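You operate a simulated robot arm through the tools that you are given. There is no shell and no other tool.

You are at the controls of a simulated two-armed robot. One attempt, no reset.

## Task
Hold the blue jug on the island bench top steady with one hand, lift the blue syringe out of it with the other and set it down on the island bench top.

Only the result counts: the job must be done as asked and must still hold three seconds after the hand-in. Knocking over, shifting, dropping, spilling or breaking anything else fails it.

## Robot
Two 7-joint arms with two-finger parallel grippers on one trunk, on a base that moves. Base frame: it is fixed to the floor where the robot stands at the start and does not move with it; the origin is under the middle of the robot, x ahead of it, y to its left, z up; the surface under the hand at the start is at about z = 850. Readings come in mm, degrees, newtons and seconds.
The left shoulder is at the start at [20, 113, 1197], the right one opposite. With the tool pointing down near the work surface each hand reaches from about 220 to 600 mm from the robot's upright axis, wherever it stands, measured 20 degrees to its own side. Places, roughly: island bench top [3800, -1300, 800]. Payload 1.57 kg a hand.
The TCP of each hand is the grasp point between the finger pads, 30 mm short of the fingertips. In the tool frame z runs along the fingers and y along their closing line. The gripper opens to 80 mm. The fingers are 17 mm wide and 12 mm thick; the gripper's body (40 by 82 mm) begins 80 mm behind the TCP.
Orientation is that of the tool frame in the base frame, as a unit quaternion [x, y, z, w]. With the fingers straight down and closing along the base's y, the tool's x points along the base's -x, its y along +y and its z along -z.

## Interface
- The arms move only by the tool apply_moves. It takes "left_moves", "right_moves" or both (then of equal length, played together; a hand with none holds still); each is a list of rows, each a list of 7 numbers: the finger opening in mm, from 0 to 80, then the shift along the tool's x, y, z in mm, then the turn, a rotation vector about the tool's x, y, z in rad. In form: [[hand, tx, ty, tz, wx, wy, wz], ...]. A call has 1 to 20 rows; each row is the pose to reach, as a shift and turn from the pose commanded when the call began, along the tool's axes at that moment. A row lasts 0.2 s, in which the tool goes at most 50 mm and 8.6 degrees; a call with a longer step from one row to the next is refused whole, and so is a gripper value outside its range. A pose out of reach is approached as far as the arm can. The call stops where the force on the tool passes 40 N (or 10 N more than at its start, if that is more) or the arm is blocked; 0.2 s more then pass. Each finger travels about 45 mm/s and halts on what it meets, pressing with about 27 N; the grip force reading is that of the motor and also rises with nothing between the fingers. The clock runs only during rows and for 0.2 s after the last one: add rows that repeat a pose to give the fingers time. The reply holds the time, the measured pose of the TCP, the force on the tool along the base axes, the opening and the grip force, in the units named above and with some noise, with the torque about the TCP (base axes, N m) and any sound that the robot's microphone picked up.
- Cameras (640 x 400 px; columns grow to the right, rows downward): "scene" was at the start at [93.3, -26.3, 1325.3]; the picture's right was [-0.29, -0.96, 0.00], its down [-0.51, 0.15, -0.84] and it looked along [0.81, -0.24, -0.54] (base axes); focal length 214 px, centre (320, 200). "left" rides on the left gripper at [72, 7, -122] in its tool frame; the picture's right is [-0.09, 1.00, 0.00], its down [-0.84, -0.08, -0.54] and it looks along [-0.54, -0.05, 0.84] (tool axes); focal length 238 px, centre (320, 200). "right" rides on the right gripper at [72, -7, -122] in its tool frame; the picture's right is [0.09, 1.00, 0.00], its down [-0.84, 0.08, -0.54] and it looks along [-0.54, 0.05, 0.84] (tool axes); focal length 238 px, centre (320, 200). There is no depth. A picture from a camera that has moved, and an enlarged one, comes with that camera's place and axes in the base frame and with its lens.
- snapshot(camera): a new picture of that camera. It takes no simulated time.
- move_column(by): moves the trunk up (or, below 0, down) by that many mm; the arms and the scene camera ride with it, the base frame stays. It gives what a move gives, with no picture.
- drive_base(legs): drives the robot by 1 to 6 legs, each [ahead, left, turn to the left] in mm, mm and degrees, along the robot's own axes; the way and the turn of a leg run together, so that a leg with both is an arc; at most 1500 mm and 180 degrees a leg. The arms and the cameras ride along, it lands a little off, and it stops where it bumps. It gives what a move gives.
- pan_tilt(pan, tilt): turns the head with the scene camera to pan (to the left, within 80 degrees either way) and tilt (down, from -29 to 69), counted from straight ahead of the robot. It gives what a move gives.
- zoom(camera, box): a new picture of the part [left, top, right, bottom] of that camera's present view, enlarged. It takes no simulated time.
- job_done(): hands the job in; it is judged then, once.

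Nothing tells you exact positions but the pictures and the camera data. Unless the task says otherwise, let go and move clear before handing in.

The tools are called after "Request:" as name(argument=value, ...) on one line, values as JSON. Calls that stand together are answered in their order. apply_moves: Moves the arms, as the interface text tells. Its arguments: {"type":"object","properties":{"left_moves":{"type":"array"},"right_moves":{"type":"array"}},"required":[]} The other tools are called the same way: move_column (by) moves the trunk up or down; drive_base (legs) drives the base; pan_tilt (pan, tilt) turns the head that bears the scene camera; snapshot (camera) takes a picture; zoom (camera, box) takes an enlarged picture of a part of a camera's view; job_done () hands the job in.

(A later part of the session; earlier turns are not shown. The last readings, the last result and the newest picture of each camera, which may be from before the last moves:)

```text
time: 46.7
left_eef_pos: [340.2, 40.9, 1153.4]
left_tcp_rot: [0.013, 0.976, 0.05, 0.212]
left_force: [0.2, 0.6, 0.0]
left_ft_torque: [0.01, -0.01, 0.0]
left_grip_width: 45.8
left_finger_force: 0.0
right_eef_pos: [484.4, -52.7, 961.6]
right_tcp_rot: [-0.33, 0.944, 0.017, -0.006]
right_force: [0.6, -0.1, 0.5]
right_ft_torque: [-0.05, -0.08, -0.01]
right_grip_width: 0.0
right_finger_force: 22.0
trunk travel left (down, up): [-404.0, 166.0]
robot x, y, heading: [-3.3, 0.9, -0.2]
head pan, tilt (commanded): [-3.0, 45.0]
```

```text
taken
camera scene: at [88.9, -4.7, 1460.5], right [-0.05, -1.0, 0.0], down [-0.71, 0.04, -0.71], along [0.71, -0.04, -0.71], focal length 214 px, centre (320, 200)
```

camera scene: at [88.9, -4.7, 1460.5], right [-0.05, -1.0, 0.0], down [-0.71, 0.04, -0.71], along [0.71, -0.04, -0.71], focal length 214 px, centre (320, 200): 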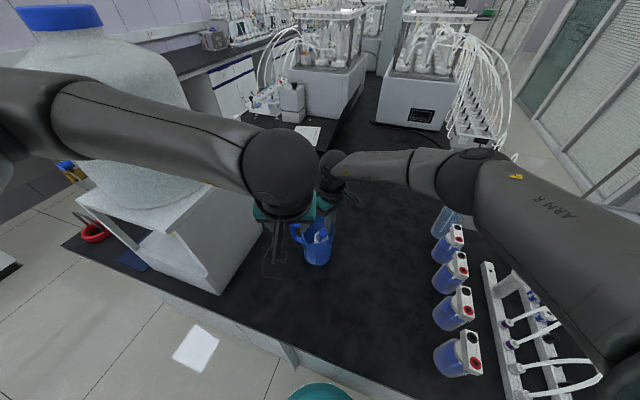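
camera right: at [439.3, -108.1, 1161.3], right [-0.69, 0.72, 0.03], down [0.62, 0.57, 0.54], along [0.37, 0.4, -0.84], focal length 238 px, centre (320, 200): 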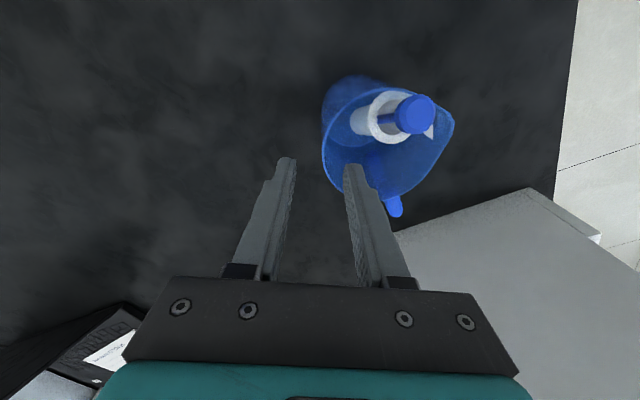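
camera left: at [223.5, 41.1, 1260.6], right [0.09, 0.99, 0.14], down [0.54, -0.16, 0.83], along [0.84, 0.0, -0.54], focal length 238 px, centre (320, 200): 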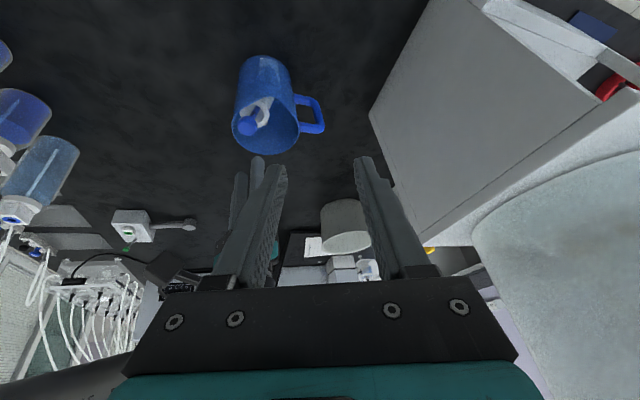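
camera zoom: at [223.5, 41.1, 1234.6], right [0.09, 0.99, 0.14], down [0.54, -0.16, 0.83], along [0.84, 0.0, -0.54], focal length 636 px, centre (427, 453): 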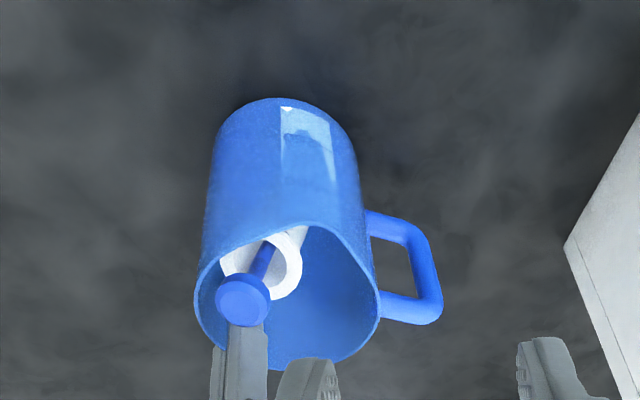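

The jug is gripped and the syringe still leans towards the open front. I'll zoom with the scene camera to get an accurate disc position.

Request:
zoom(camera="scene", box=[280, 210, 360, 260])

Request:
zoom(camera="left", box=[235, 100, 315, 160])

Request:
zoom(camera="right", box=[300, 80, 540, 230])

```text
8.00 times, centred on (320, 235) of scene
camera zoom: at [88.9, -4.7, 1460.5], right [-0.05, -1.0, 0.0], down [-0.71, 0.04, -0.71], along [0.71, -0.04, -0.71], focal length 1716 px, centre (320, -80)
```

zoom: 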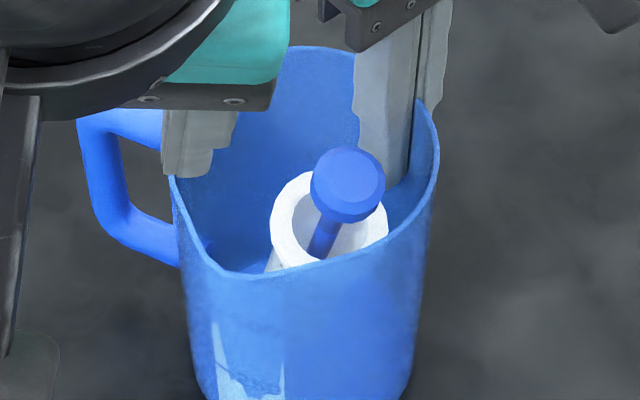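

```text
6.67 times, centred on (275, 130) of left
camera zoom: at [223.5, 41.1, 1234.6], right [0.09, 0.99, 0.14], down [0.54, -0.16, 0.83], along [0.84, 0.0, -0.54], focal length 1589 px, centre (620, 667)
```

zoom: 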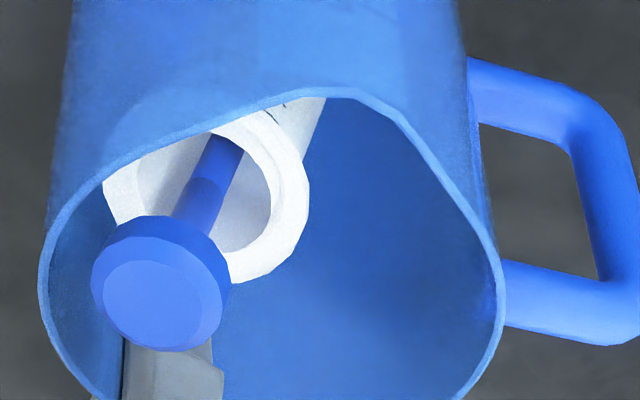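

```text
2.67 times, centred on (420, 155) of right
camera zoom: at [435.1, -105.2, 1084.1], right [-0.69, 0.72, 0.03], down [0.62, 0.57, 0.54], along [0.37, 0.4, -0.84], focal length 636 px, centre (53, 320)
```

zoom: 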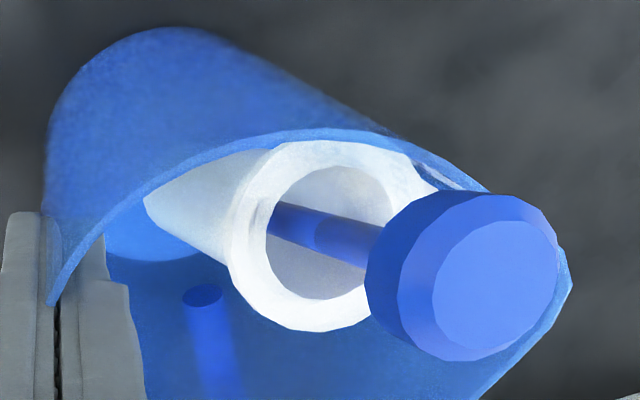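

The disc top is at about (424, -31, 1008), leaning about 16° towards me, which suits the left hand's current orientation. I'll move the left hand to a pre-grasp 70 mm back along its axis.

Request:
apply_moves(left_moves=[[46, -2.9, -14.3, 13.4, 0, 0, 0], [46, -5.8, -28.6, 26.9, 0, 0, 0], [46, -8.8, -42.9, 40.3, 0, 0, 0], [46, -11.7, -57.2, 53.7, 0, 0, 0], [46, -14.6, -71.5, 67.2, 0, 0, 0], [46, -17.5, -85.8, 80.6, 0, 0, 0], [46, -17.5, -85.8, 80.6, 0, 0, 0]])

Request:
snapshot(camera="scene")

Request:
zoom(camera="left", box=[220, 40, 460, 220])

Request:
snapshot(camera="right")

```text
time: 48.3
left_eef_pos: [388.3, -36.9, 1078.5]
left_tcp_rot: [0.013, 0.976, 0.05, 0.213]
left_force: [0.1, 0.2, 0.3]
left_ft_torque: [0.0, -0.03, 0.0]
left_grip_width: 46.1
left_finger_force: 0.0
right_eef_pos: [483.6, -52.5, 962.0]
right_tcp_rot: [-0.331, 0.944, 0.016, -0.007]
right_force: [-0.2, 0.5, 0.0]
right_ft_torque: [-0.07, 0.01, 0.01]
right_grip_width: 0.0
right_finger_force: 22.8
trunk travel left (down, up): [-404.0, 166.0]
robot x, y, heading: [1.5, -3.3, -0.1]
head pan, tilt (commanded): [-3.0, 45.0]
```

```text
taken
camera scene: at [88.8, -4.6, 1460.5], right [-0.05, -1.0, 0.0], down [-0.71, 0.04, -0.71], along [0.71, -0.04, -0.71], focal length 214 px, centre (320, 200)
```

scene: 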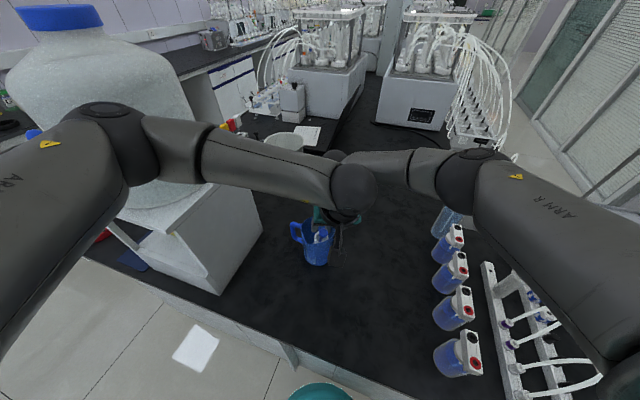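

```text
2.22 times, centred on (340, 130) of left
camera zoom: at [272.1, -37.9, 1160.2], right [0.09, 0.99, 0.14], down [0.54, -0.16, 0.83], along [0.84, 0.0, -0.54], focal length 530 px, centre (276, 356)
```

zoom: 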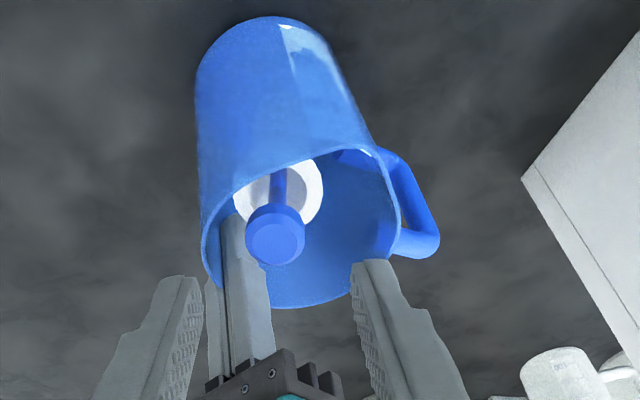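

```text
taken
camera right: at [435.0, -105.1, 1084.1], right [-0.69, 0.72, 0.03], down [0.62, 0.57, 0.54], along [0.37, 0.4, -0.84], focal length 238 px, centre (320, 200)
```

right: 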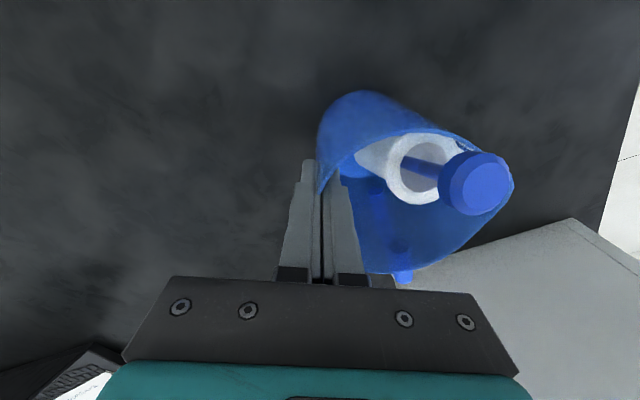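

The disc is 75 mm ahead and within 3 mm of the tool axis. I'll advance 69 mm, with the fingertips staying above the rim and flange.

Request:
apply_moves(left_moves=[[46, -0.4, 0.2, 13, 0, 0, 0], [46, -0.8, 0.3, 26, 0, 0, 0], [46, -1.2, 0.5, 39, 0, 0, 0], [46, -1.5, 0.6, 50, 0, 0, 0], [46, -1.8, 0.7, 60, 0, 0, 0], [46, -1.8, 0.7, 69, 0, 0, 0], [46, -1.8, 0.7, 69, 0, 0, 0]])

Request:
snapshot(camera="scene")

Request:
zoom(camera="left", box=[220, 40, 460, 220])

Request:
zoom(camera="right", box=[300, 80, 600, 280])

```text
time: 49.9
left_eef_pos: [418.1, -30.7, 1016.7]
left_tcp_rot: [0.012, 0.976, 0.049, 0.212]
left_force: [0.0, 0.2, 0.0]
left_ft_torque: [-0.01, -0.02, -0.01]
left_grip_width: 46.3
left_finger_force: 0.1
right_eef_pos: [485.2, -54.0, 962.5]
right_tcp_rot: [-0.331, 0.944, 0.016, -0.006]
right_force: [-0.5, -0.4, 0.3]
right_ft_torque: [-0.11, 0.0, -0.02]
right_grip_width: 0.3
right_finger_force: 22.7
trunk travel left (down, up): [-404.0, 166.0]
robot x, y, heading: [1.3, -2.1, -0.0]
head pan, tilt (commanded): [-3.0, 45.0]
```

```text
taken
camera scene: at [88.9, -4.8, 1460.5], right [-0.05, -1.0, 0.0], down [-0.71, 0.04, -0.71], along [0.71, -0.04, -0.71], focal length 214 px, centre (320, 200)
```

scene: 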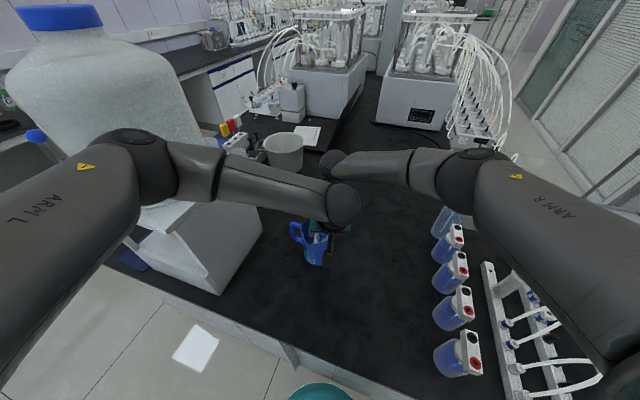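

```text
2.22 times, centred on (340, 130) of left
camera zoom: at [303.0, -30.6, 1098.3], right [0.09, 0.99, 0.14], down [0.54, -0.16, 0.83], along [0.84, 0.0, -0.54], focal length 530 px, centre (276, 356)
```

zoom: 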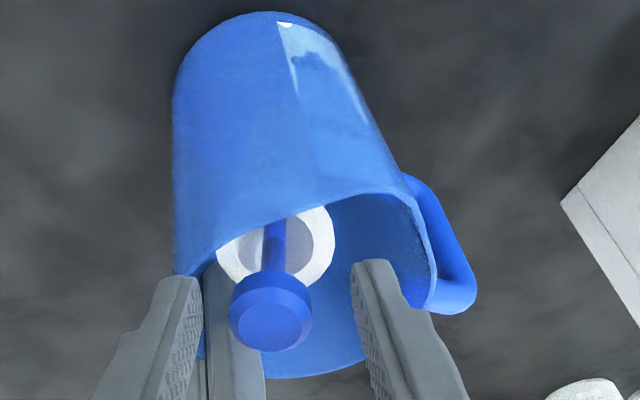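

```text
2.00 times, centred on (450, 180) of right
camera zoom: at [435.1, -105.2, 1084.1], right [-0.69, 0.72, 0.03], down [0.62, 0.57, 0.54], along [0.37, 0.4, -0.84], focal length 477 px, centre (60, 240)
```

zoom: 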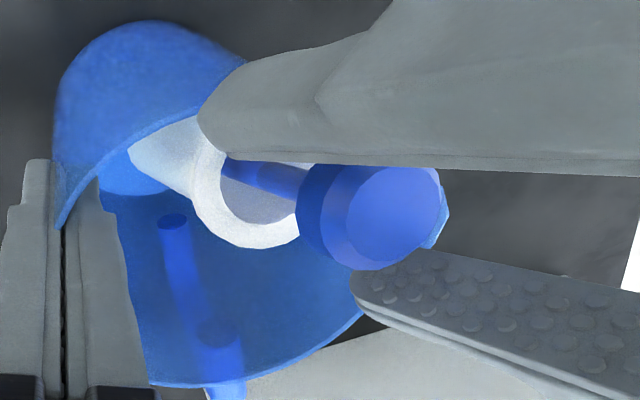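

The base is stable and the disc sits between the left fingers. Closing the left gripper slowly.

Request:
apply_moves(left_moves=[[41, 0, 0, 0, 0, 0, 0], [37, 0, 0, 0, 0, 0, 0], [34, 0, 0, 0, 0, 0, 0], [31, 0, 0, 0, 0, 0, 0], [29, 0, 0, 0, 0, 0, 0], [27, 0, 0, 0, 0, 0, 0], [25, 0, 0, 0, 0, 0, 0], [23, 0, 0, 0, 0, 0, 0], [21, 0, 0, 0, 0, 0, 0], [18, 0, 0, 0, 0, 0, 0], [14, 0, 0, 0, 0, 0, 0], [10, 0, 0, 0, 0, 0, 0], [10, 0, 0, 0, 0, 0, 0]])

Request:
zoom(camera="left", box=[220, 40, 460, 220])

Request:
zoom(camera="right", box=[300, 80, 600, 280])

```text
time: 52.7
left_eef_pos: [418.9, -29.2, 1016.7]
left_tcp_rot: [0.012, 0.976, 0.049, 0.212]
left_force: [-0.6, 0.3, 0.7]
left_ft_torque: [0.07, -0.04, 0.03]
left_grip_width: 22.3
left_finger_force: 27.1
right_eef_pos: [483.7, -53.2, 961.5]
right_tcp_rot: [-0.33, 0.944, 0.017, -0.006]
right_force: [1.2, 1.0, -0.2]
right_ft_torque: [-0.09, -0.11, 0.02]
right_grip_width: 0.1
right_finger_force: 22.2
trunk travel left (down, up): [-404.0, 166.0]
robot x, y, heading: [0.1, 0.9, -0.1]
head pan, tilt (commanded): [-3.0, 45.0]
```

```text
2.22 times, centred on (340, 130) of left
camera zoom: at [303.0, -30.6, 1098.5], right [0.09, 0.99, 0.14], down [0.54, -0.16, 0.83], along [0.84, 0.0, -0.54], focal length 530 px, centre (276, 356)
```

zoom: 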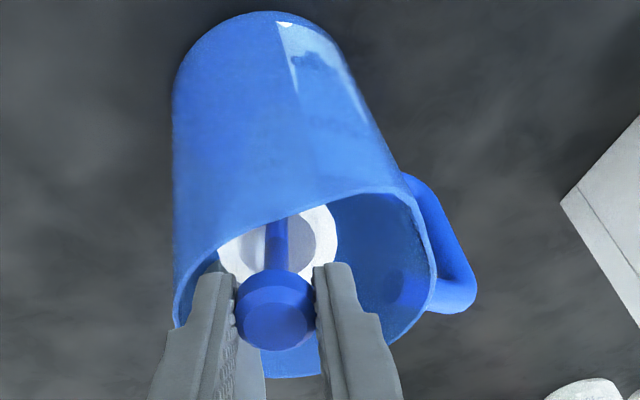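

```text
2.00 times, centred on (450, 180) of right
camera zoom: at [435.1, -105.1, 1084.1], right [-0.69, 0.72, 0.03], down [0.62, 0.57, 0.54], along [0.37, 0.4, -0.84], focal length 477 px, centre (60, 240)
```

zoom: 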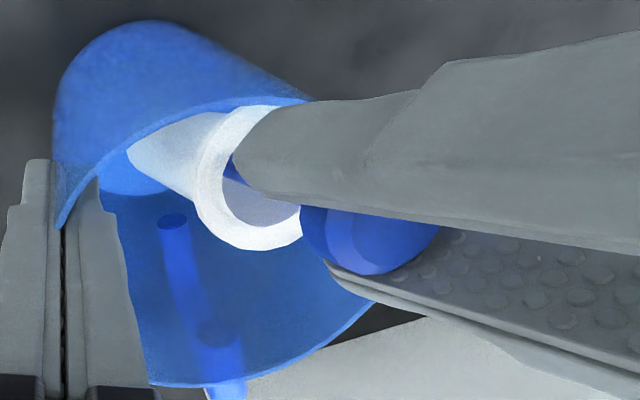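

The disc is firmly gripped at 22.3 mm and 27 N, while the right hand holds the jug. I'll start with a 25 mm lift along the syringe axis and check that it comes free.

Request:
apply_moves(left_moves=[[10, -0.9, 0, -5, 0, 0, 0], [10, -1.9, 0, -10, 0, 0, 0], [10, -3.3, 0, -17, 0, 0, 0], [10, -4.8, 0, -25, 0, 0, 0], [10, -4.8, 0, -25, 0, 0, 0]])

Request:
zoom(camera="left", box=[200, 20, 440, 220])

Request:
zoom(camera="right", box=[300, 60, 600, 260])

```text
time: 53.9
left_eef_pos: [412.8, -33.5, 1041.3]
left_tcp_rot: [0.012, 0.976, 0.05, 0.211]
left_force: [0.4, -0.2, -0.5]
left_ft_torque: [0.01, -0.04, 0.02]
left_grip_width: 22.2
left_finger_force: 27.6
right_eef_pos: [482.7, -54.2, 961.9]
right_tcp_rot: [-0.331, 0.944, 0.016, -0.006]
right_force: [-1.7, -0.2, 0.7]
right_ft_torque: [-0.04, 0.03, 0.06]
right_grip_width: 0.0
right_finger_force: 22.3
trunk travel left (down, up): [-404.0, 166.0]
robot x, y, heading: [-5.2, -2.1, 0.0]
head pan, tilt (commanded): [-3.0, 45.0]
```

```text
2.00 times, centred on (320, 120) of left
camera zoom: at [296.6, -33.5, 1123.2], right [0.09, 0.99, 0.14], down [0.54, -0.16, 0.83], along [0.84, 0.0, -0.54], focal length 477 px, centre (320, 360)
```

zoom: 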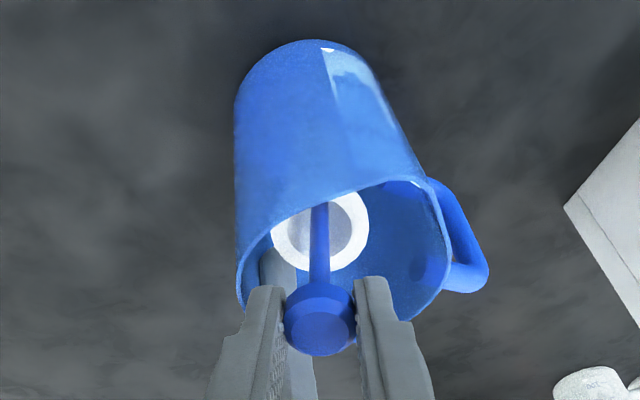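

```text
2.00 times, centred on (450, 160) of right
camera zoom: at [434.9, -105.2, 1084.1], right [-0.69, 0.72, 0.03], down [0.62, 0.57, 0.54], along [0.37, 0.4, -0.84], focal length 477 px, centre (60, 280)
```

zoom: 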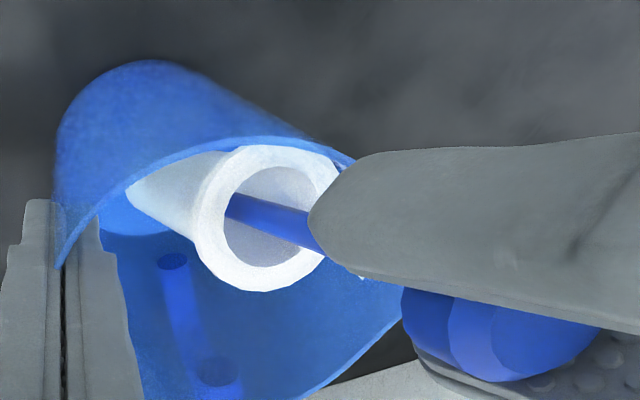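

The plunger slides: the disc rose 25 mm but the flange stayed put. A slide joint normally has an end stop, so I'll keep drawing gently along the axis in small steps and watch for the barrel to start following.

Request:
apply_moves(left_moves=[[10, -1.0, 0, -6, 0, 0, 0], [10, -2.2, 0, -12, 0, 0, 0], [10, -3.5, 0, -18, 0, 0, 0], [10, -4.8, 0, -25, 0, 0, 0], [10, -4.8, 0, -25, 0, 0, 0]])

Request:
zoom(camera="left", box=[200, 20, 440, 220])

Request:
zoom(camera="right", box=[300, 60, 600, 260])

```text
time: 55.1
left_eef_pos: [406.4, -36.4, 1066.5]
left_tcp_rot: [0.013, 0.976, 0.049, 0.212]
left_force: [2.8, 1.3, 1.3]
left_ft_torque: [0.12, -0.3, 0.05]
left_grip_width: 21.9
left_finger_force: 27.0
right_eef_pos: [483.9, -51.8, 963.2]
right_tcp_rot: [-0.331, 0.943, 0.017, -0.005]
right_force: [-2.8, -1.1, 1.7]
right_ft_torque: [0.0, -0.15, 0.15]
right_grip_width: 0.1
right_finger_force: 22.2
trunk travel left (down, up): [-404.0, 166.0]
robot x, y, heading: [2.3, -0.2, 0.0]
head pan, tilt (commanded): [-3.0, 45.0]
```

```text
2.00 times, centred on (320, 120) of left
camera zoom: at [290.3, -36.0, 1147.8], right [0.09, 0.99, 0.14], down [0.54, -0.16, 0.83], along [0.84, 0.0, -0.54], focal length 477 px, centre (320, 360)
```

zoom: 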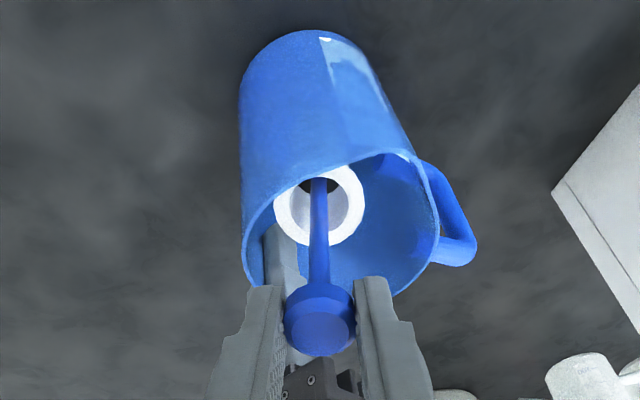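

```text
2.00 times, centred on (450, 160) of right
camera zoom: at [434.9, -105.1, 1084.0], right [-0.69, 0.72, 0.03], down [0.62, 0.57, 0.54], along [0.37, 0.4, -0.84], focal length 477 px, centre (60, 280)
```

zoom: 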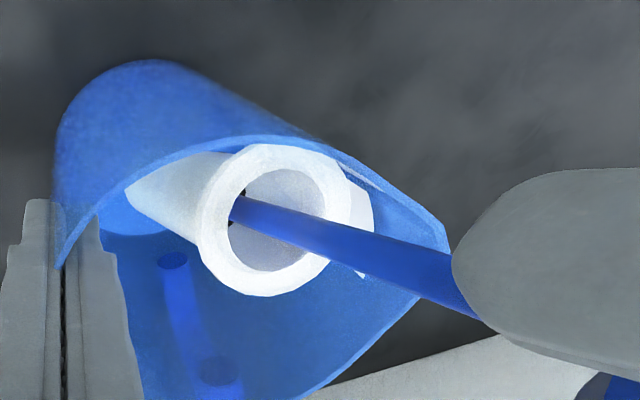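

The flange is still at about (434, -24, 973) with the plunger out 50 mm, and a small sideways force has appeared. I'll correct the direction slightly and keep drawing in small steps.

Request:
apply_moves(left_moves=[[10, -2.5, 0.3, -3, 0, 0, 0], [10, -5, 0.6, -6, 0, 0, 0], [10, -6.5, 0.8, -10, 0, 0, 0], [10, -8, 1, -14, 0, 0, 0], [10, -8, 1, -14, 0, 0, 0]])

Request:
zoom(camera="left", box=[200, 20, 440, 220])

Request:
zoom(camera="right", box=[300, 60, 600, 260])

```text
time: 56.3
left_eef_pos: [408.0, -36.5, 1081.0]
left_tcp_rot: [0.013, 0.976, 0.049, 0.211]
left_force: [0.5, -1.0, -1.5]
left_ft_torque: [-0.01, 0.0, 0.04]
left_grip_width: 22.0
left_finger_force: 27.3
right_eef_pos: [484.6, -52.7, 962.6]
right_tcp_rot: [-0.33, 0.944, 0.017, -0.005]
right_force: [0.3, -0.7, 0.7]
right_ft_torque: [-0.05, -0.06, 0.01]
right_grip_width: 0.0
right_finger_force: 22.8
trunk travel left (down, up): [-404.0, 166.0]
robot x, y, heading: [-0.3, 1.5, -0.1]
head pan, tilt (commanded): [-3.0, 45.0]
```

```text
2.00 times, centred on (320, 120) of left
camera zoom: at [292.1, -36.6, 1163.5], right [0.09, 0.99, 0.14], down [0.54, -0.16, 0.83], along [0.84, 0.0, -0.54], focal length 477 px, centre (320, 360)
```

zoom: 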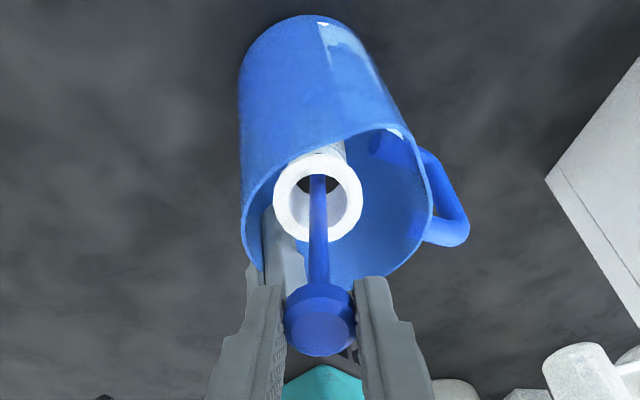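

```text
2.00 times, centred on (450, 160) of right
camera zoom: at [435.2, -105.2, 1084.1], right [-0.69, 0.72, 0.03], down [0.62, 0.57, 0.54], along [0.37, 0.4, -0.84], focal length 477 px, centre (60, 280)
```

zoom: 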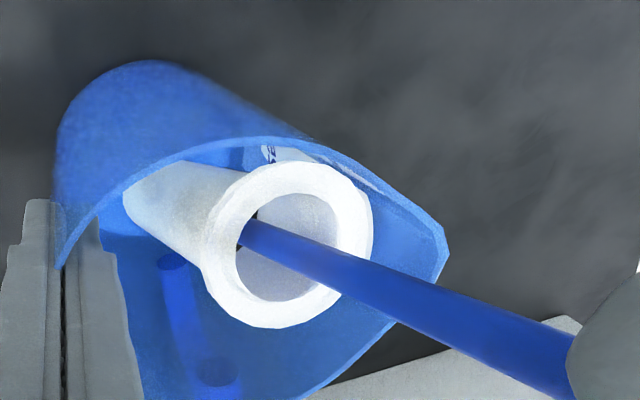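

The end stop has been reached and the barrel is now lifting: the flange rose from 973 to about 985 mm. I'll continue lifting along the axis.

Request:
apply_moves(left_moves=[[10, -2.3, 0.2, -10, 0, 0, 0], [10, -4.6, 0.3, -20, 0, 0, 0], [10, -6.9, 0.5, -30, 0, 0, 0], [10, -9.2, 0.7, -40, 0, 0, 0], [10, -11.5, 0.9, -50, 0, 0, 0], [10, -13.8, 1, -59, 0, 0, 0], [10, -13.8, 1, -59, 0, 0, 0]])

Request:
zoom(camera="left", box=[200, 20, 440, 220])

Request:
zoom(camera="right", box=[300, 40, 640, 280])

Request:
snapshot(camera="scene")

```text
time: 57.9
left_eef_pos: [396.8, -41.3, 1140.1]
left_tcp_rot: [0.011, 0.976, 0.05, 0.212]
left_force: [0.1, -0.1, -1.1]
left_ft_torque: [-0.04, 0.06, 0.03]
left_grip_width: 21.9
left_finger_force: 27.3
right_eef_pos: [484.5, -52.7, 961.9]
right_tcp_rot: [-0.33, 0.944, 0.016, -0.006]
right_force: [-0.7, 0.8, 0.4]
right_ft_torque: [-0.1, 0.0, 0.01]
right_grip_width: 0.0
right_finger_force: 22.6
trunk travel left (down, up): [-404.0, 166.0]
robot x, y, heading: [-4.3, 1.7, -0.1]
head pan, tilt (commanded): [-3.0, 45.0]
```

```text
2.00 times, centred on (320, 120) of left
camera zoom: at [280.3, -41.5, 1222.9], right [0.09, 0.99, 0.14], down [0.54, -0.16, 0.83], along [0.84, 0.0, -0.54], focal length 477 px, centre (320, 360)
```

zoom: 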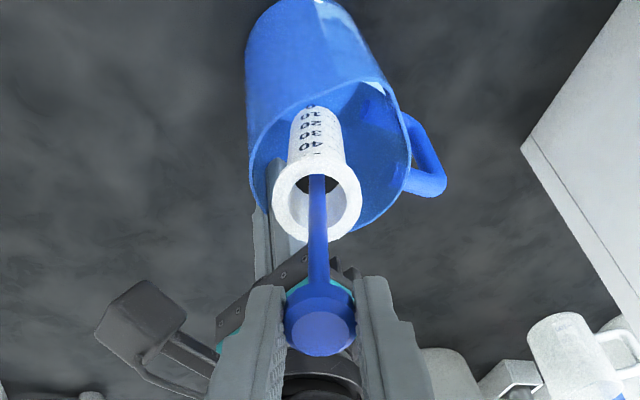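

```text
1.67 times, centred on (470, 160) of right
camera zoom: at [435.1, -105.2, 1084.1], right [-0.69, 0.72, 0.03], down [0.62, 0.57, 0.54], along [0.37, 0.4, -0.84], focal length 397 px, centre (70, 267)
```

zoom: 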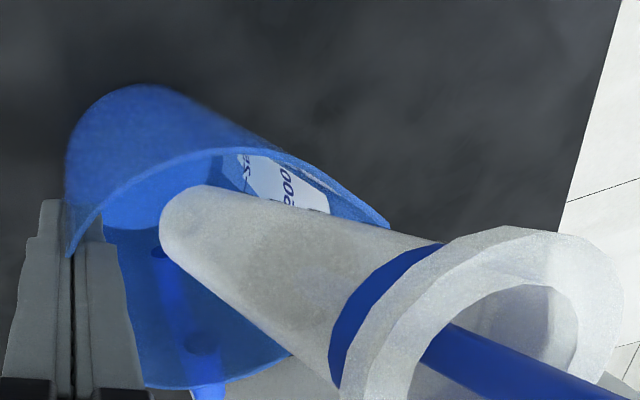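

```text
taken
camera scene: at [88.9, -4.8, 1460.5], right [-0.05, -1.0, 0.0], down [-0.71, 0.04, -0.71], along [0.71, -0.04, -0.71], focal length 214 px, centre (320, 200)
```

scene: 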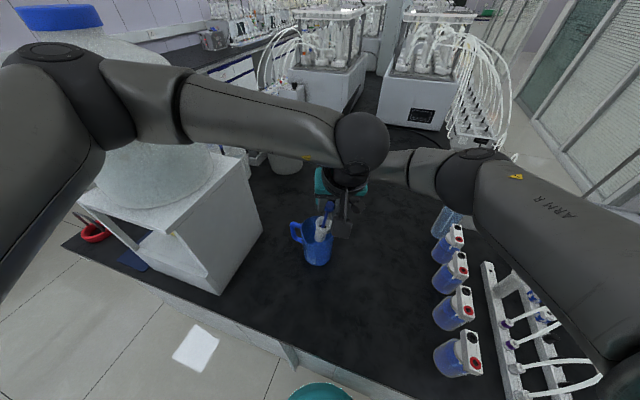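

The barrel is rising out cleanly with the jug held still. I'll lift another 78 mm so the tip clears the rim.

Request:
apply_moves(left_moves=[[10, -2.9, 0.3, -12.5, 0, 0, 0], [10, -5.8, 0.7, -25, 0, 0, 0], [10, -8.7, 1, -37.5, 0, 0, 0], [10, -11.6, 1.4, -50, 0, 0, 0], [10, -14.5, 1.7, -63, 0, 0, 0], [10, -17.5, 2, -76, 0, 0, 0], [10, -17.5, 2, -76, 0, 0, 0]])

Request:
snapshot(camera="left")

Request:
snapshot(camera="right")

Request:
snapshot(camera="scene")

```text
time: 59.5
left_eef_pos: [381.4, -45.5, 1217.1]
left_tcp_rot: [0.012, 0.976, 0.05, 0.212]
left_force: [0.7, -0.1, 0.0]
left_ft_torque: [-0.02, 0.03, 0.01]
left_grip_width: 21.8
left_finger_force: 27.0
right_eef_pos: [484.2, -52.5, 961.3]
right_tcp_rot: [-0.33, 0.944, 0.017, -0.006]
right_force: [0.4, 0.0, 0.7]
right_ft_torque: [-0.03, -0.01, 0.06]
right_grip_width: 0.2
right_finger_force: 22.3
trunk travel left (down, up): [-404.0, 166.0]
robot x, y, heading: [-2.1, -1.0, -0.0]
head pan, tilt (commanded): [-3.0, 45.0]
```

```text
taken
camera left: at [265.1, -47.0, 1299.4], right [0.09, 0.99, 0.14], down [0.54, -0.16, 0.83], along [0.84, 0.0, -0.54], focal length 238 px, centre (320, 200)
```

left: 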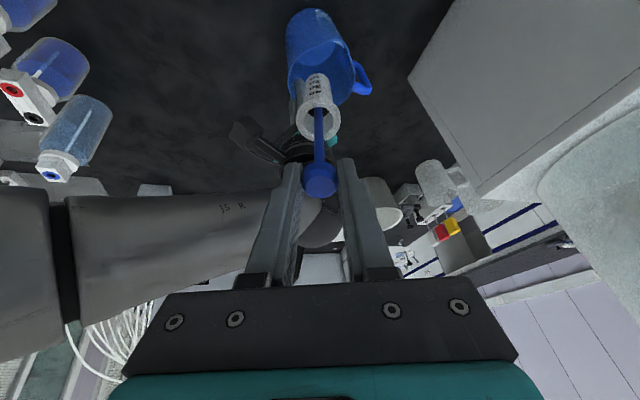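

```text
taken
camera right: at [435.1, -105.2, 1084.1], right [-0.69, 0.72, 0.03], down [0.62, 0.57, 0.54], along [0.37, 0.4, -0.84], focal length 238 px, centre (320, 200)
```

right: 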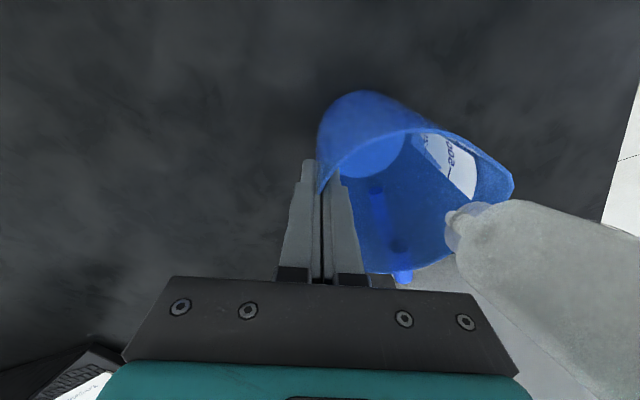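

```text
taken
camera scene: at [88.9, -4.8, 1460.5], right [-0.05, -1.0, 0.0], down [-0.71, 0.04, -0.71], along [0.71, -0.04, -0.71], focal length 214 px, centre (320, 200)
```

scene: 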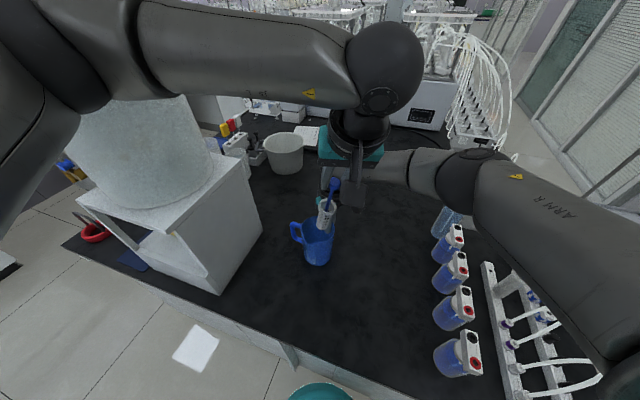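

The syringe is fully out, with its tip at about z = 1008 and clear of the rim. I'll back it away in front of the jug and yaw the left hand 45°. That way it can be laid on the open bench in front, away from the box and the right arm.

Request:
apply_moves(left_moves=[[10, 8, 2.5, -3.5, 0, 0, 0], [10, 15, 5, -6.5, 0.0469, -0.0112, 0.1013], [10, 22, 7, -9.5, 0.0938, -0.0223, 0.2026], [10, 28.5, 9, -12.3, 0.1407, -0.0335, 0.3039], [10, 35, 11.5, -15, 0.1875, -0.0446, 0.4053], [10, 41, 13.5, -17.5, 0.2344, -0.0558, 0.5066], [10, 47.3, 15.4, -20.2, 0.2813, -0.0669, 0.6079], [10, 47.3, 15.4, -20.2, 0.3282, -0.0781, 0.7092], [10, 47.3, 15.4, -20.2, 0.3282, -0.0781, 0.7092]])

Request:
snapshot(camera="left")

Request:
snapshot(camera="right")

Request:
snapshot(camera="scene")

```text
time: 61.5
left_eef_pos: [329.3, -30.8, 1216.9]
left_tcp_rot: [0.385, 0.897, -0.038, 0.215]
left_force: [0.2, 0.4, -0.7]
left_ft_torque: [-0.01, 0.03, 0.02]
left_grip_width: 22.2
left_finger_force: 27.1
right_eef_pos: [484.1, -52.4, 961.8]
right_tcp_rot: [-0.331, 0.943, 0.016, -0.005]
right_force: [-0.4, -0.4, 0.0]
right_ft_torque: [-0.08, 0.03, 0.02]
right_grip_width: 0.3
right_finger_force: 22.2
trunk travel left (down, up): [-404.0, 166.0]
robot x, y, heading: [-1.8, -1.5, -0.1]
head pan, tilt (commanded): [-3.0, 45.0]
```

```text
taken
camera left: at [246.7, 51.3, 1299.4], right [0.76, 0.64, 0.13], down [0.27, -0.49, 0.83], along [0.59, -0.59, -0.54], focal length 238 px, centre (320, 200)
```

left: 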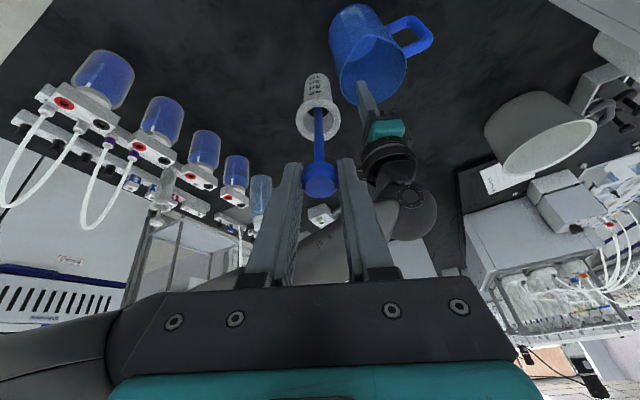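

```text
taken
camera right: at [435.1, -105.2, 1084.0], right [-0.69, 0.72, 0.03], down [0.62, 0.57, 0.54], along [0.37, 0.4, -0.84], focal length 238 px, centre (320, 200)
```

right: 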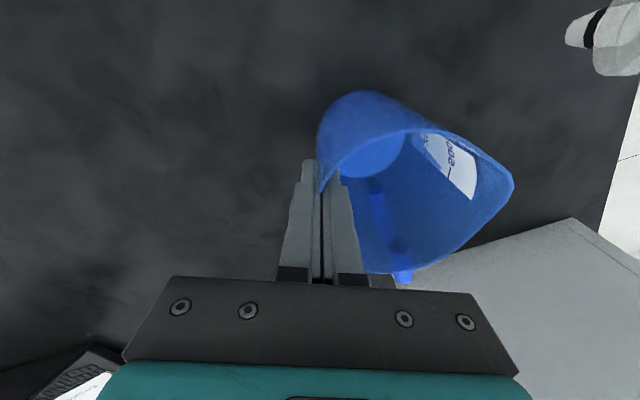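

```text
taken
camera scene: at [88.9, -4.8, 1460.5], right [-0.05, -1.0, 0.0], down [-0.71, 0.04, -0.71], along [0.71, -0.04, -0.71], focal length 214 px, centre (320, 200)
```

scene: 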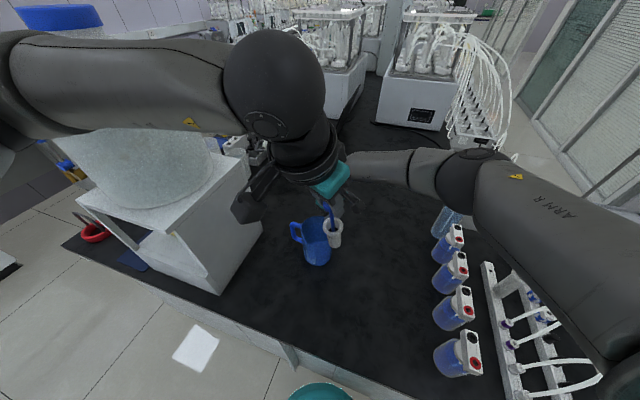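

The syringe hangs clear in front of the jug. I'll shift it slightly to the right and lower it towards the bench, stopping about 50 mm above to check.

Request:
apply_moves(left_moves=[[10, 3.7, -5.2, 12.9, 0, 0, 0], [10, 7.5, -10.3, 25.9, 0, 0, 0], [10, 11.2, -15.5, 38.8, 0, 0, 0], [10, 15, -20.6, 51.7, 0, 0, 0], [10, 18.7, -25.8, 64.6, 0, 0, 0], [10, 22.5, -30.9, 77.6, 0, 0, 0], [10, 26.2, -36, 90.5, 0, 0, 0], [10, 30, -41.2, 103.4, 0, 0, 0], [10, 30, -41.2, 103.4, 0, 0, 0]])

Request:
snapshot(camera="left")

Request:
snapshot(camera="scene")

Request:
snapshot(camera="right")

```text
time: 63.5
left_eef_pos: [319.2, -63.5, 1107.5]
left_tcp_rot: [0.385, 0.897, -0.038, 0.213]
left_force: [0.0, -0.3, -1.3]
left_ft_torque: [0.0, 0.03, -0.02]
left_grip_width: 21.9
left_finger_force: 27.4
right_eef_pos: [484.2, -53.1, 963.3]
right_tcp_rot: [-0.33, 0.944, 0.016, -0.006]
right_force: [-0.3, 0.5, 1.0]
right_ft_torque: [-0.03, -0.03, 0.0]
right_grip_width: 0.1
right_finger_force: 21.7
trunk travel left (down, up): [-404.0, 166.0]
robot x, y, heading: [-0.2, -2.9, 0.2]
head pan, tilt (commanded): [-3.0, 45.0]
```

```text
taken
camera left: at [235.8, 18.4, 1189.3], right [0.76, 0.64, 0.13], down [0.27, -0.49, 0.83], along [0.59, -0.59, -0.54], focal length 238 px, centre (320, 200)
```

left: 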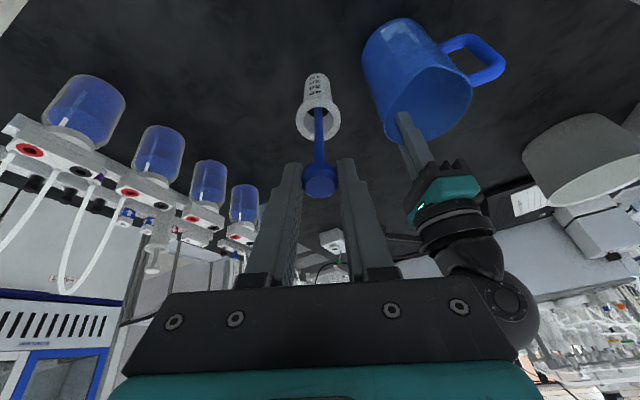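

```text
taken
camera scene: at [88.9, -4.7, 1460.5], right [-0.05, -1.0, 0.0], down [-0.71, 0.04, -0.71], along [0.71, -0.04, -0.71], focal length 214 px, centre (320, 200)
```

scene: 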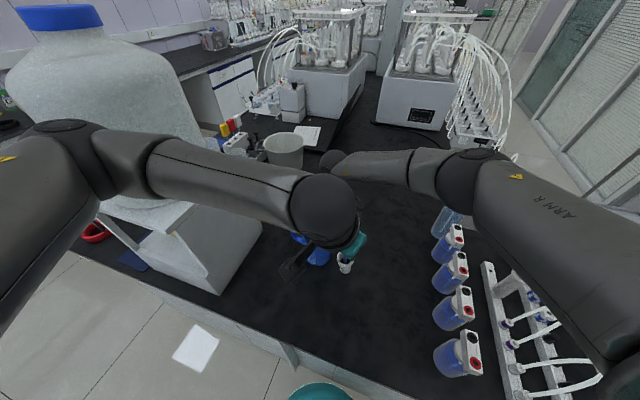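

```text
taken
camera right: at [435.1, -105.1, 1084.1], right [-0.69, 0.72, 0.03], down [0.62, 0.57, 0.54], along [0.37, 0.4, -0.84], focal length 238 px, centre (320, 200)
```

right: 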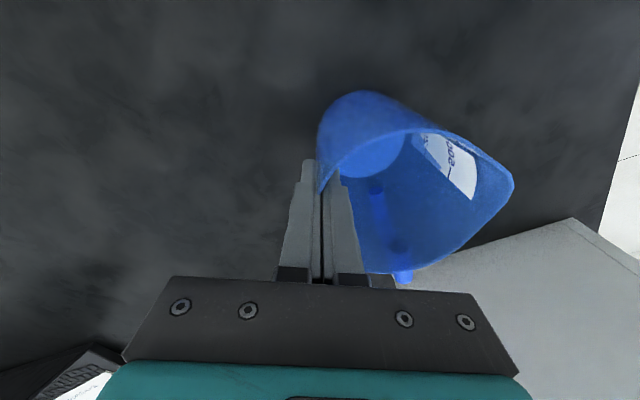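

The syringe hangs steady about 50 mm above open bench in front of the jug. I'll lower until the tip touches and let the plunger slide back in along its axis.

Request:
apply_moves(left_moves=[[10, 4.7, -1.1, 10.2, 0, 0, 0], [10, 9.4, -2.3, 20.3, 0, 0, 0], [10, 14.1, -3.4, 30.5, 0, 0, 0], [10, 18.8, -4.5, 40.6, 0, 0, 0], [10, 20, -4.3, 48, 0, 0, 0], [10, 21, -4.1, 54, 0, 0, 0], [10, 22, -3.9, 60, 0, 0, 0], [10, 22, -3.9, 60, 0, 0, 0]])

Request:
snapshot(camera="left")

Request:
zoom(camera="scene", box=[260, 180, 420, 300])

```text
time: 65.3
left_eef_pos: [324.1, -65.4, 1044.0]
left_tcp_rot: [0.384, 0.897, -0.038, 0.214]
left_force: [0.5, -0.2, -0.5]
left_ft_torque: [0.01, 0.02, -0.03]
left_grip_width: 21.9
left_finger_force: 27.3
right_eef_pos: [485.0, -52.3, 962.3]
right_tcp_rot: [-0.331, 0.944, 0.018, -0.006]
right_force: [-0.3, -0.6, 0.0]
right_ft_torque: [-0.1, 0.04, -0.03]
right_grip_width: 0.2
right_finger_force: 22.6
trunk travel left (down, up): [-404.0, 166.0]
robot x, y, heading: [2.8, 1.0, -0.1]
head pan, tilt (commanded): [-3.0, 45.0]
```

```text
taken
camera left: at [240.9, 16.7, 1125.7], right [0.76, 0.64, 0.13], down [0.27, -0.49, 0.83], along [0.59, -0.59, -0.54], focal length 238 px, centre (320, 200)
```

left: 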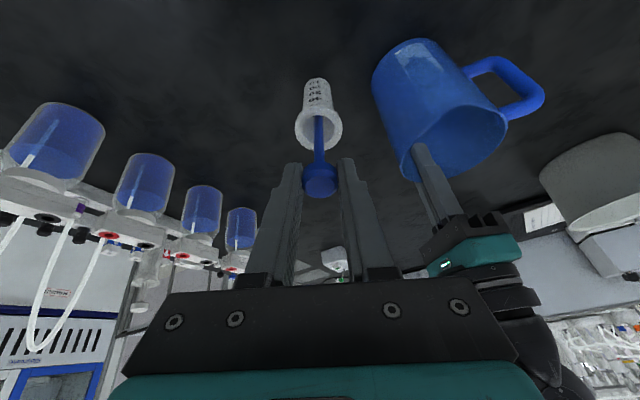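

```text
3.33 times, centred on (340, 240) of scene
camera zoom: at [88.9, -4.7, 1460.5], right [-0.05, -1.0, 0.0], down [-0.71, 0.04, -0.71], along [0.71, -0.04, -0.71], focal length 715 px, centre (253, 67)
```

zoom: 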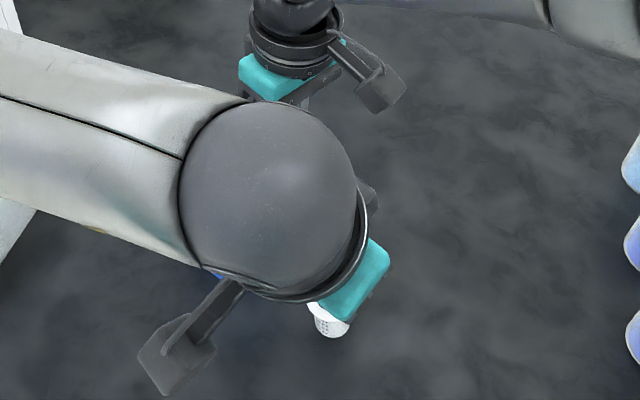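

The tip has touched down and the rod is shortening. I'll continue along the axis to close the plunger.

Request:
apply_moves(left_moves=[[10, 1, 0.2, 6, 0, 0, 0], [10, 2, 0.4, 12, 0, 0, 0], [10, 3, 0.6, 18, 0, 0, 0], [10, 4, 0.8, 24, 0, 0, 0], [10, 5, 1, 30, 0, 0, 0], [10, 5.6, 1.1, 34, 0, 0, 0], [10, 6.2, 1.2, 38, 0, 0, 0], [10, 6.2, 1.2, 38, 0, 0, 0]])

Request:
zoom(camera="left", box=[220, 40, 420, 220])

Request:
snapshot(camera="scene")

```text
time: 67.1
left_eef_pos: [333.3, -68.4, 1009.2]
left_tcp_rot: [0.384, 0.897, -0.039, 0.216]
left_force: [-2.7, 1.1, 19.0]
left_ft_torque: [-0.19, -0.28, -0.01]
left_grip_width: 21.8
left_finger_force: 26.8
right_eef_pos: [482.6, -52.2, 963.0]
right_tcp_rot: [-0.33, 0.944, 0.015, -0.005]
right_force: [0.1, -0.3, -0.6]
right_ft_torque: [-0.09, 0.01, 0.0]
right_grip_width: 0.0
right_finger_force: 22.8
trunk travel left (down, up): [-404.0, 166.0]
robot x, y, heading: [0.5, 0.9, 0.0]
head pan, tilt (commanded): [-3.0, 45.0]
```

```text
2.22 times, centred on (320, 130) of left
camera zoom: at [250.8, 12.3, 1090.0], right [0.76, 0.64, 0.14], down [0.26, -0.49, 0.83], along [0.6, -0.6, -0.54], focal length 530 px, centre (320, 356)
```

zoom: 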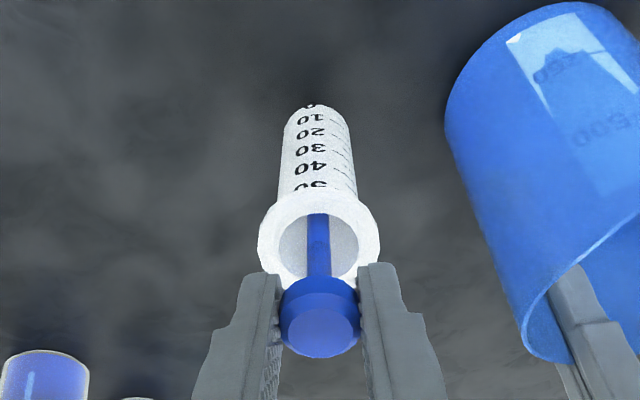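

```text
taken
camera scene: at [87.3, -4.3, 1460.7], right [-0.05, -1.0, 0.0], down [-0.71, 0.04, -0.71], along [0.71, -0.04, -0.71], focal length 214 px, centre (320, 200)
```

scene: 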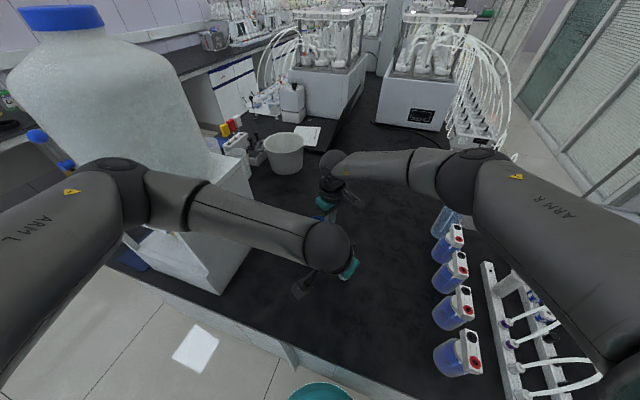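

The plunger is fully home and pressing at 19 N. I'll ease up and then lay the syringe down by swinging the hand around the tip in an arc, tilting the hand with it, first to about 45°.

Request:
apply_moves(left_moves=[[10, -0.8, 0, -3, 0, 0, 0], [10, 9, 0, -2.5, 0, 0, 0], [10, 19, 0, -1.8, 0, -0.05, 0], [10, 30, 0, -1.5, 0, -0.1, 0], [10, 41.3, 0, -1.1, 0, -0.15, 0], [10, 52, 0, 0.1, 0, -0.2, 0], [10, 63.3, 0.2, 1.3, 0, -0.25, 0], [10, 72.4, 0.2, 3.3, 0, -0.3, 0], [10, 81.5, 0.3, 5.3, 0, -0.35, 0], [10, 81.5, 0.3, 5.3, 0, -0.35, 0]])

Request:
snapshot(camera="left")

Request:
snapshot(camera="scene")

Request:
snapshot(camera="right")

```text
time: 69.3
left_eef_pos: [309.0, -29.0, 993.0]
left_tcp_rot: [0.378, 0.875, -0.089, 0.29]
left_force: [-0.1, -0.5, -1.8]
left_ft_torque: [-0.01, 0.04, 0.0]
left_grip_width: 21.9
left_finger_force: 26.7
left hand out of reach, approached as far as the arm can: row 6, 7, 8, 9, 10
right_eef_pos: [484.8, -52.1, 961.2]
right_tcp_rot: [-0.33, 0.944, 0.016, -0.006]
right_force: [1.0, -0.7, -0.1]
right_ft_torque: [-0.08, 0.0, -0.01]
right_grip_width: 0.0
right_finger_force: 21.9
trunk travel left (down, up): [-404.0, 166.0]
robot x, y, heading: [0.1, 0.8, 0.1]
head pan, tilt (commanded): [-3.0, 45.0]
```

```text
taken
camera left: at [220.6, 66.9, 1051.7], right [0.76, 0.64, 0.12], down [0.16, -0.36, 0.92], along [0.63, -0.68, -0.38], focal length 238 px, centre (320, 200)
```

left: 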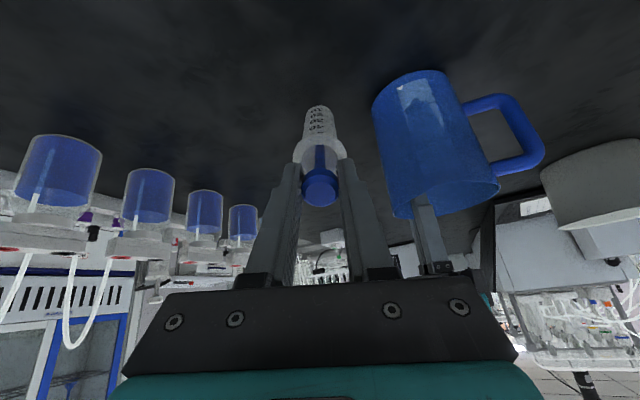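

```text
taken
camera scene: at [88.9, -4.7, 1460.5], right [-0.05, -1.0, 0.0], down [-0.71, 0.04, -0.71], along [0.71, -0.04, -0.71], focal length 214 px, centre (320, 200)
```

scene: 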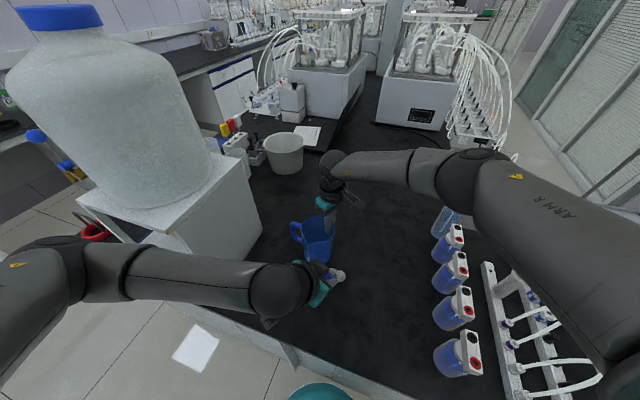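

```text
taken
camera right: at [435.1, -105.2, 1084.1], right [-0.69, 0.72, 0.03], down [0.62, 0.57, 0.54], along [0.37, 0.4, -0.84], focal length 238 px, centre (320, 200)
```

right: 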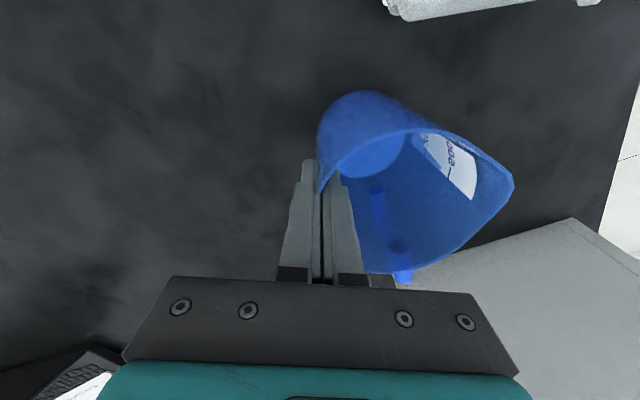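

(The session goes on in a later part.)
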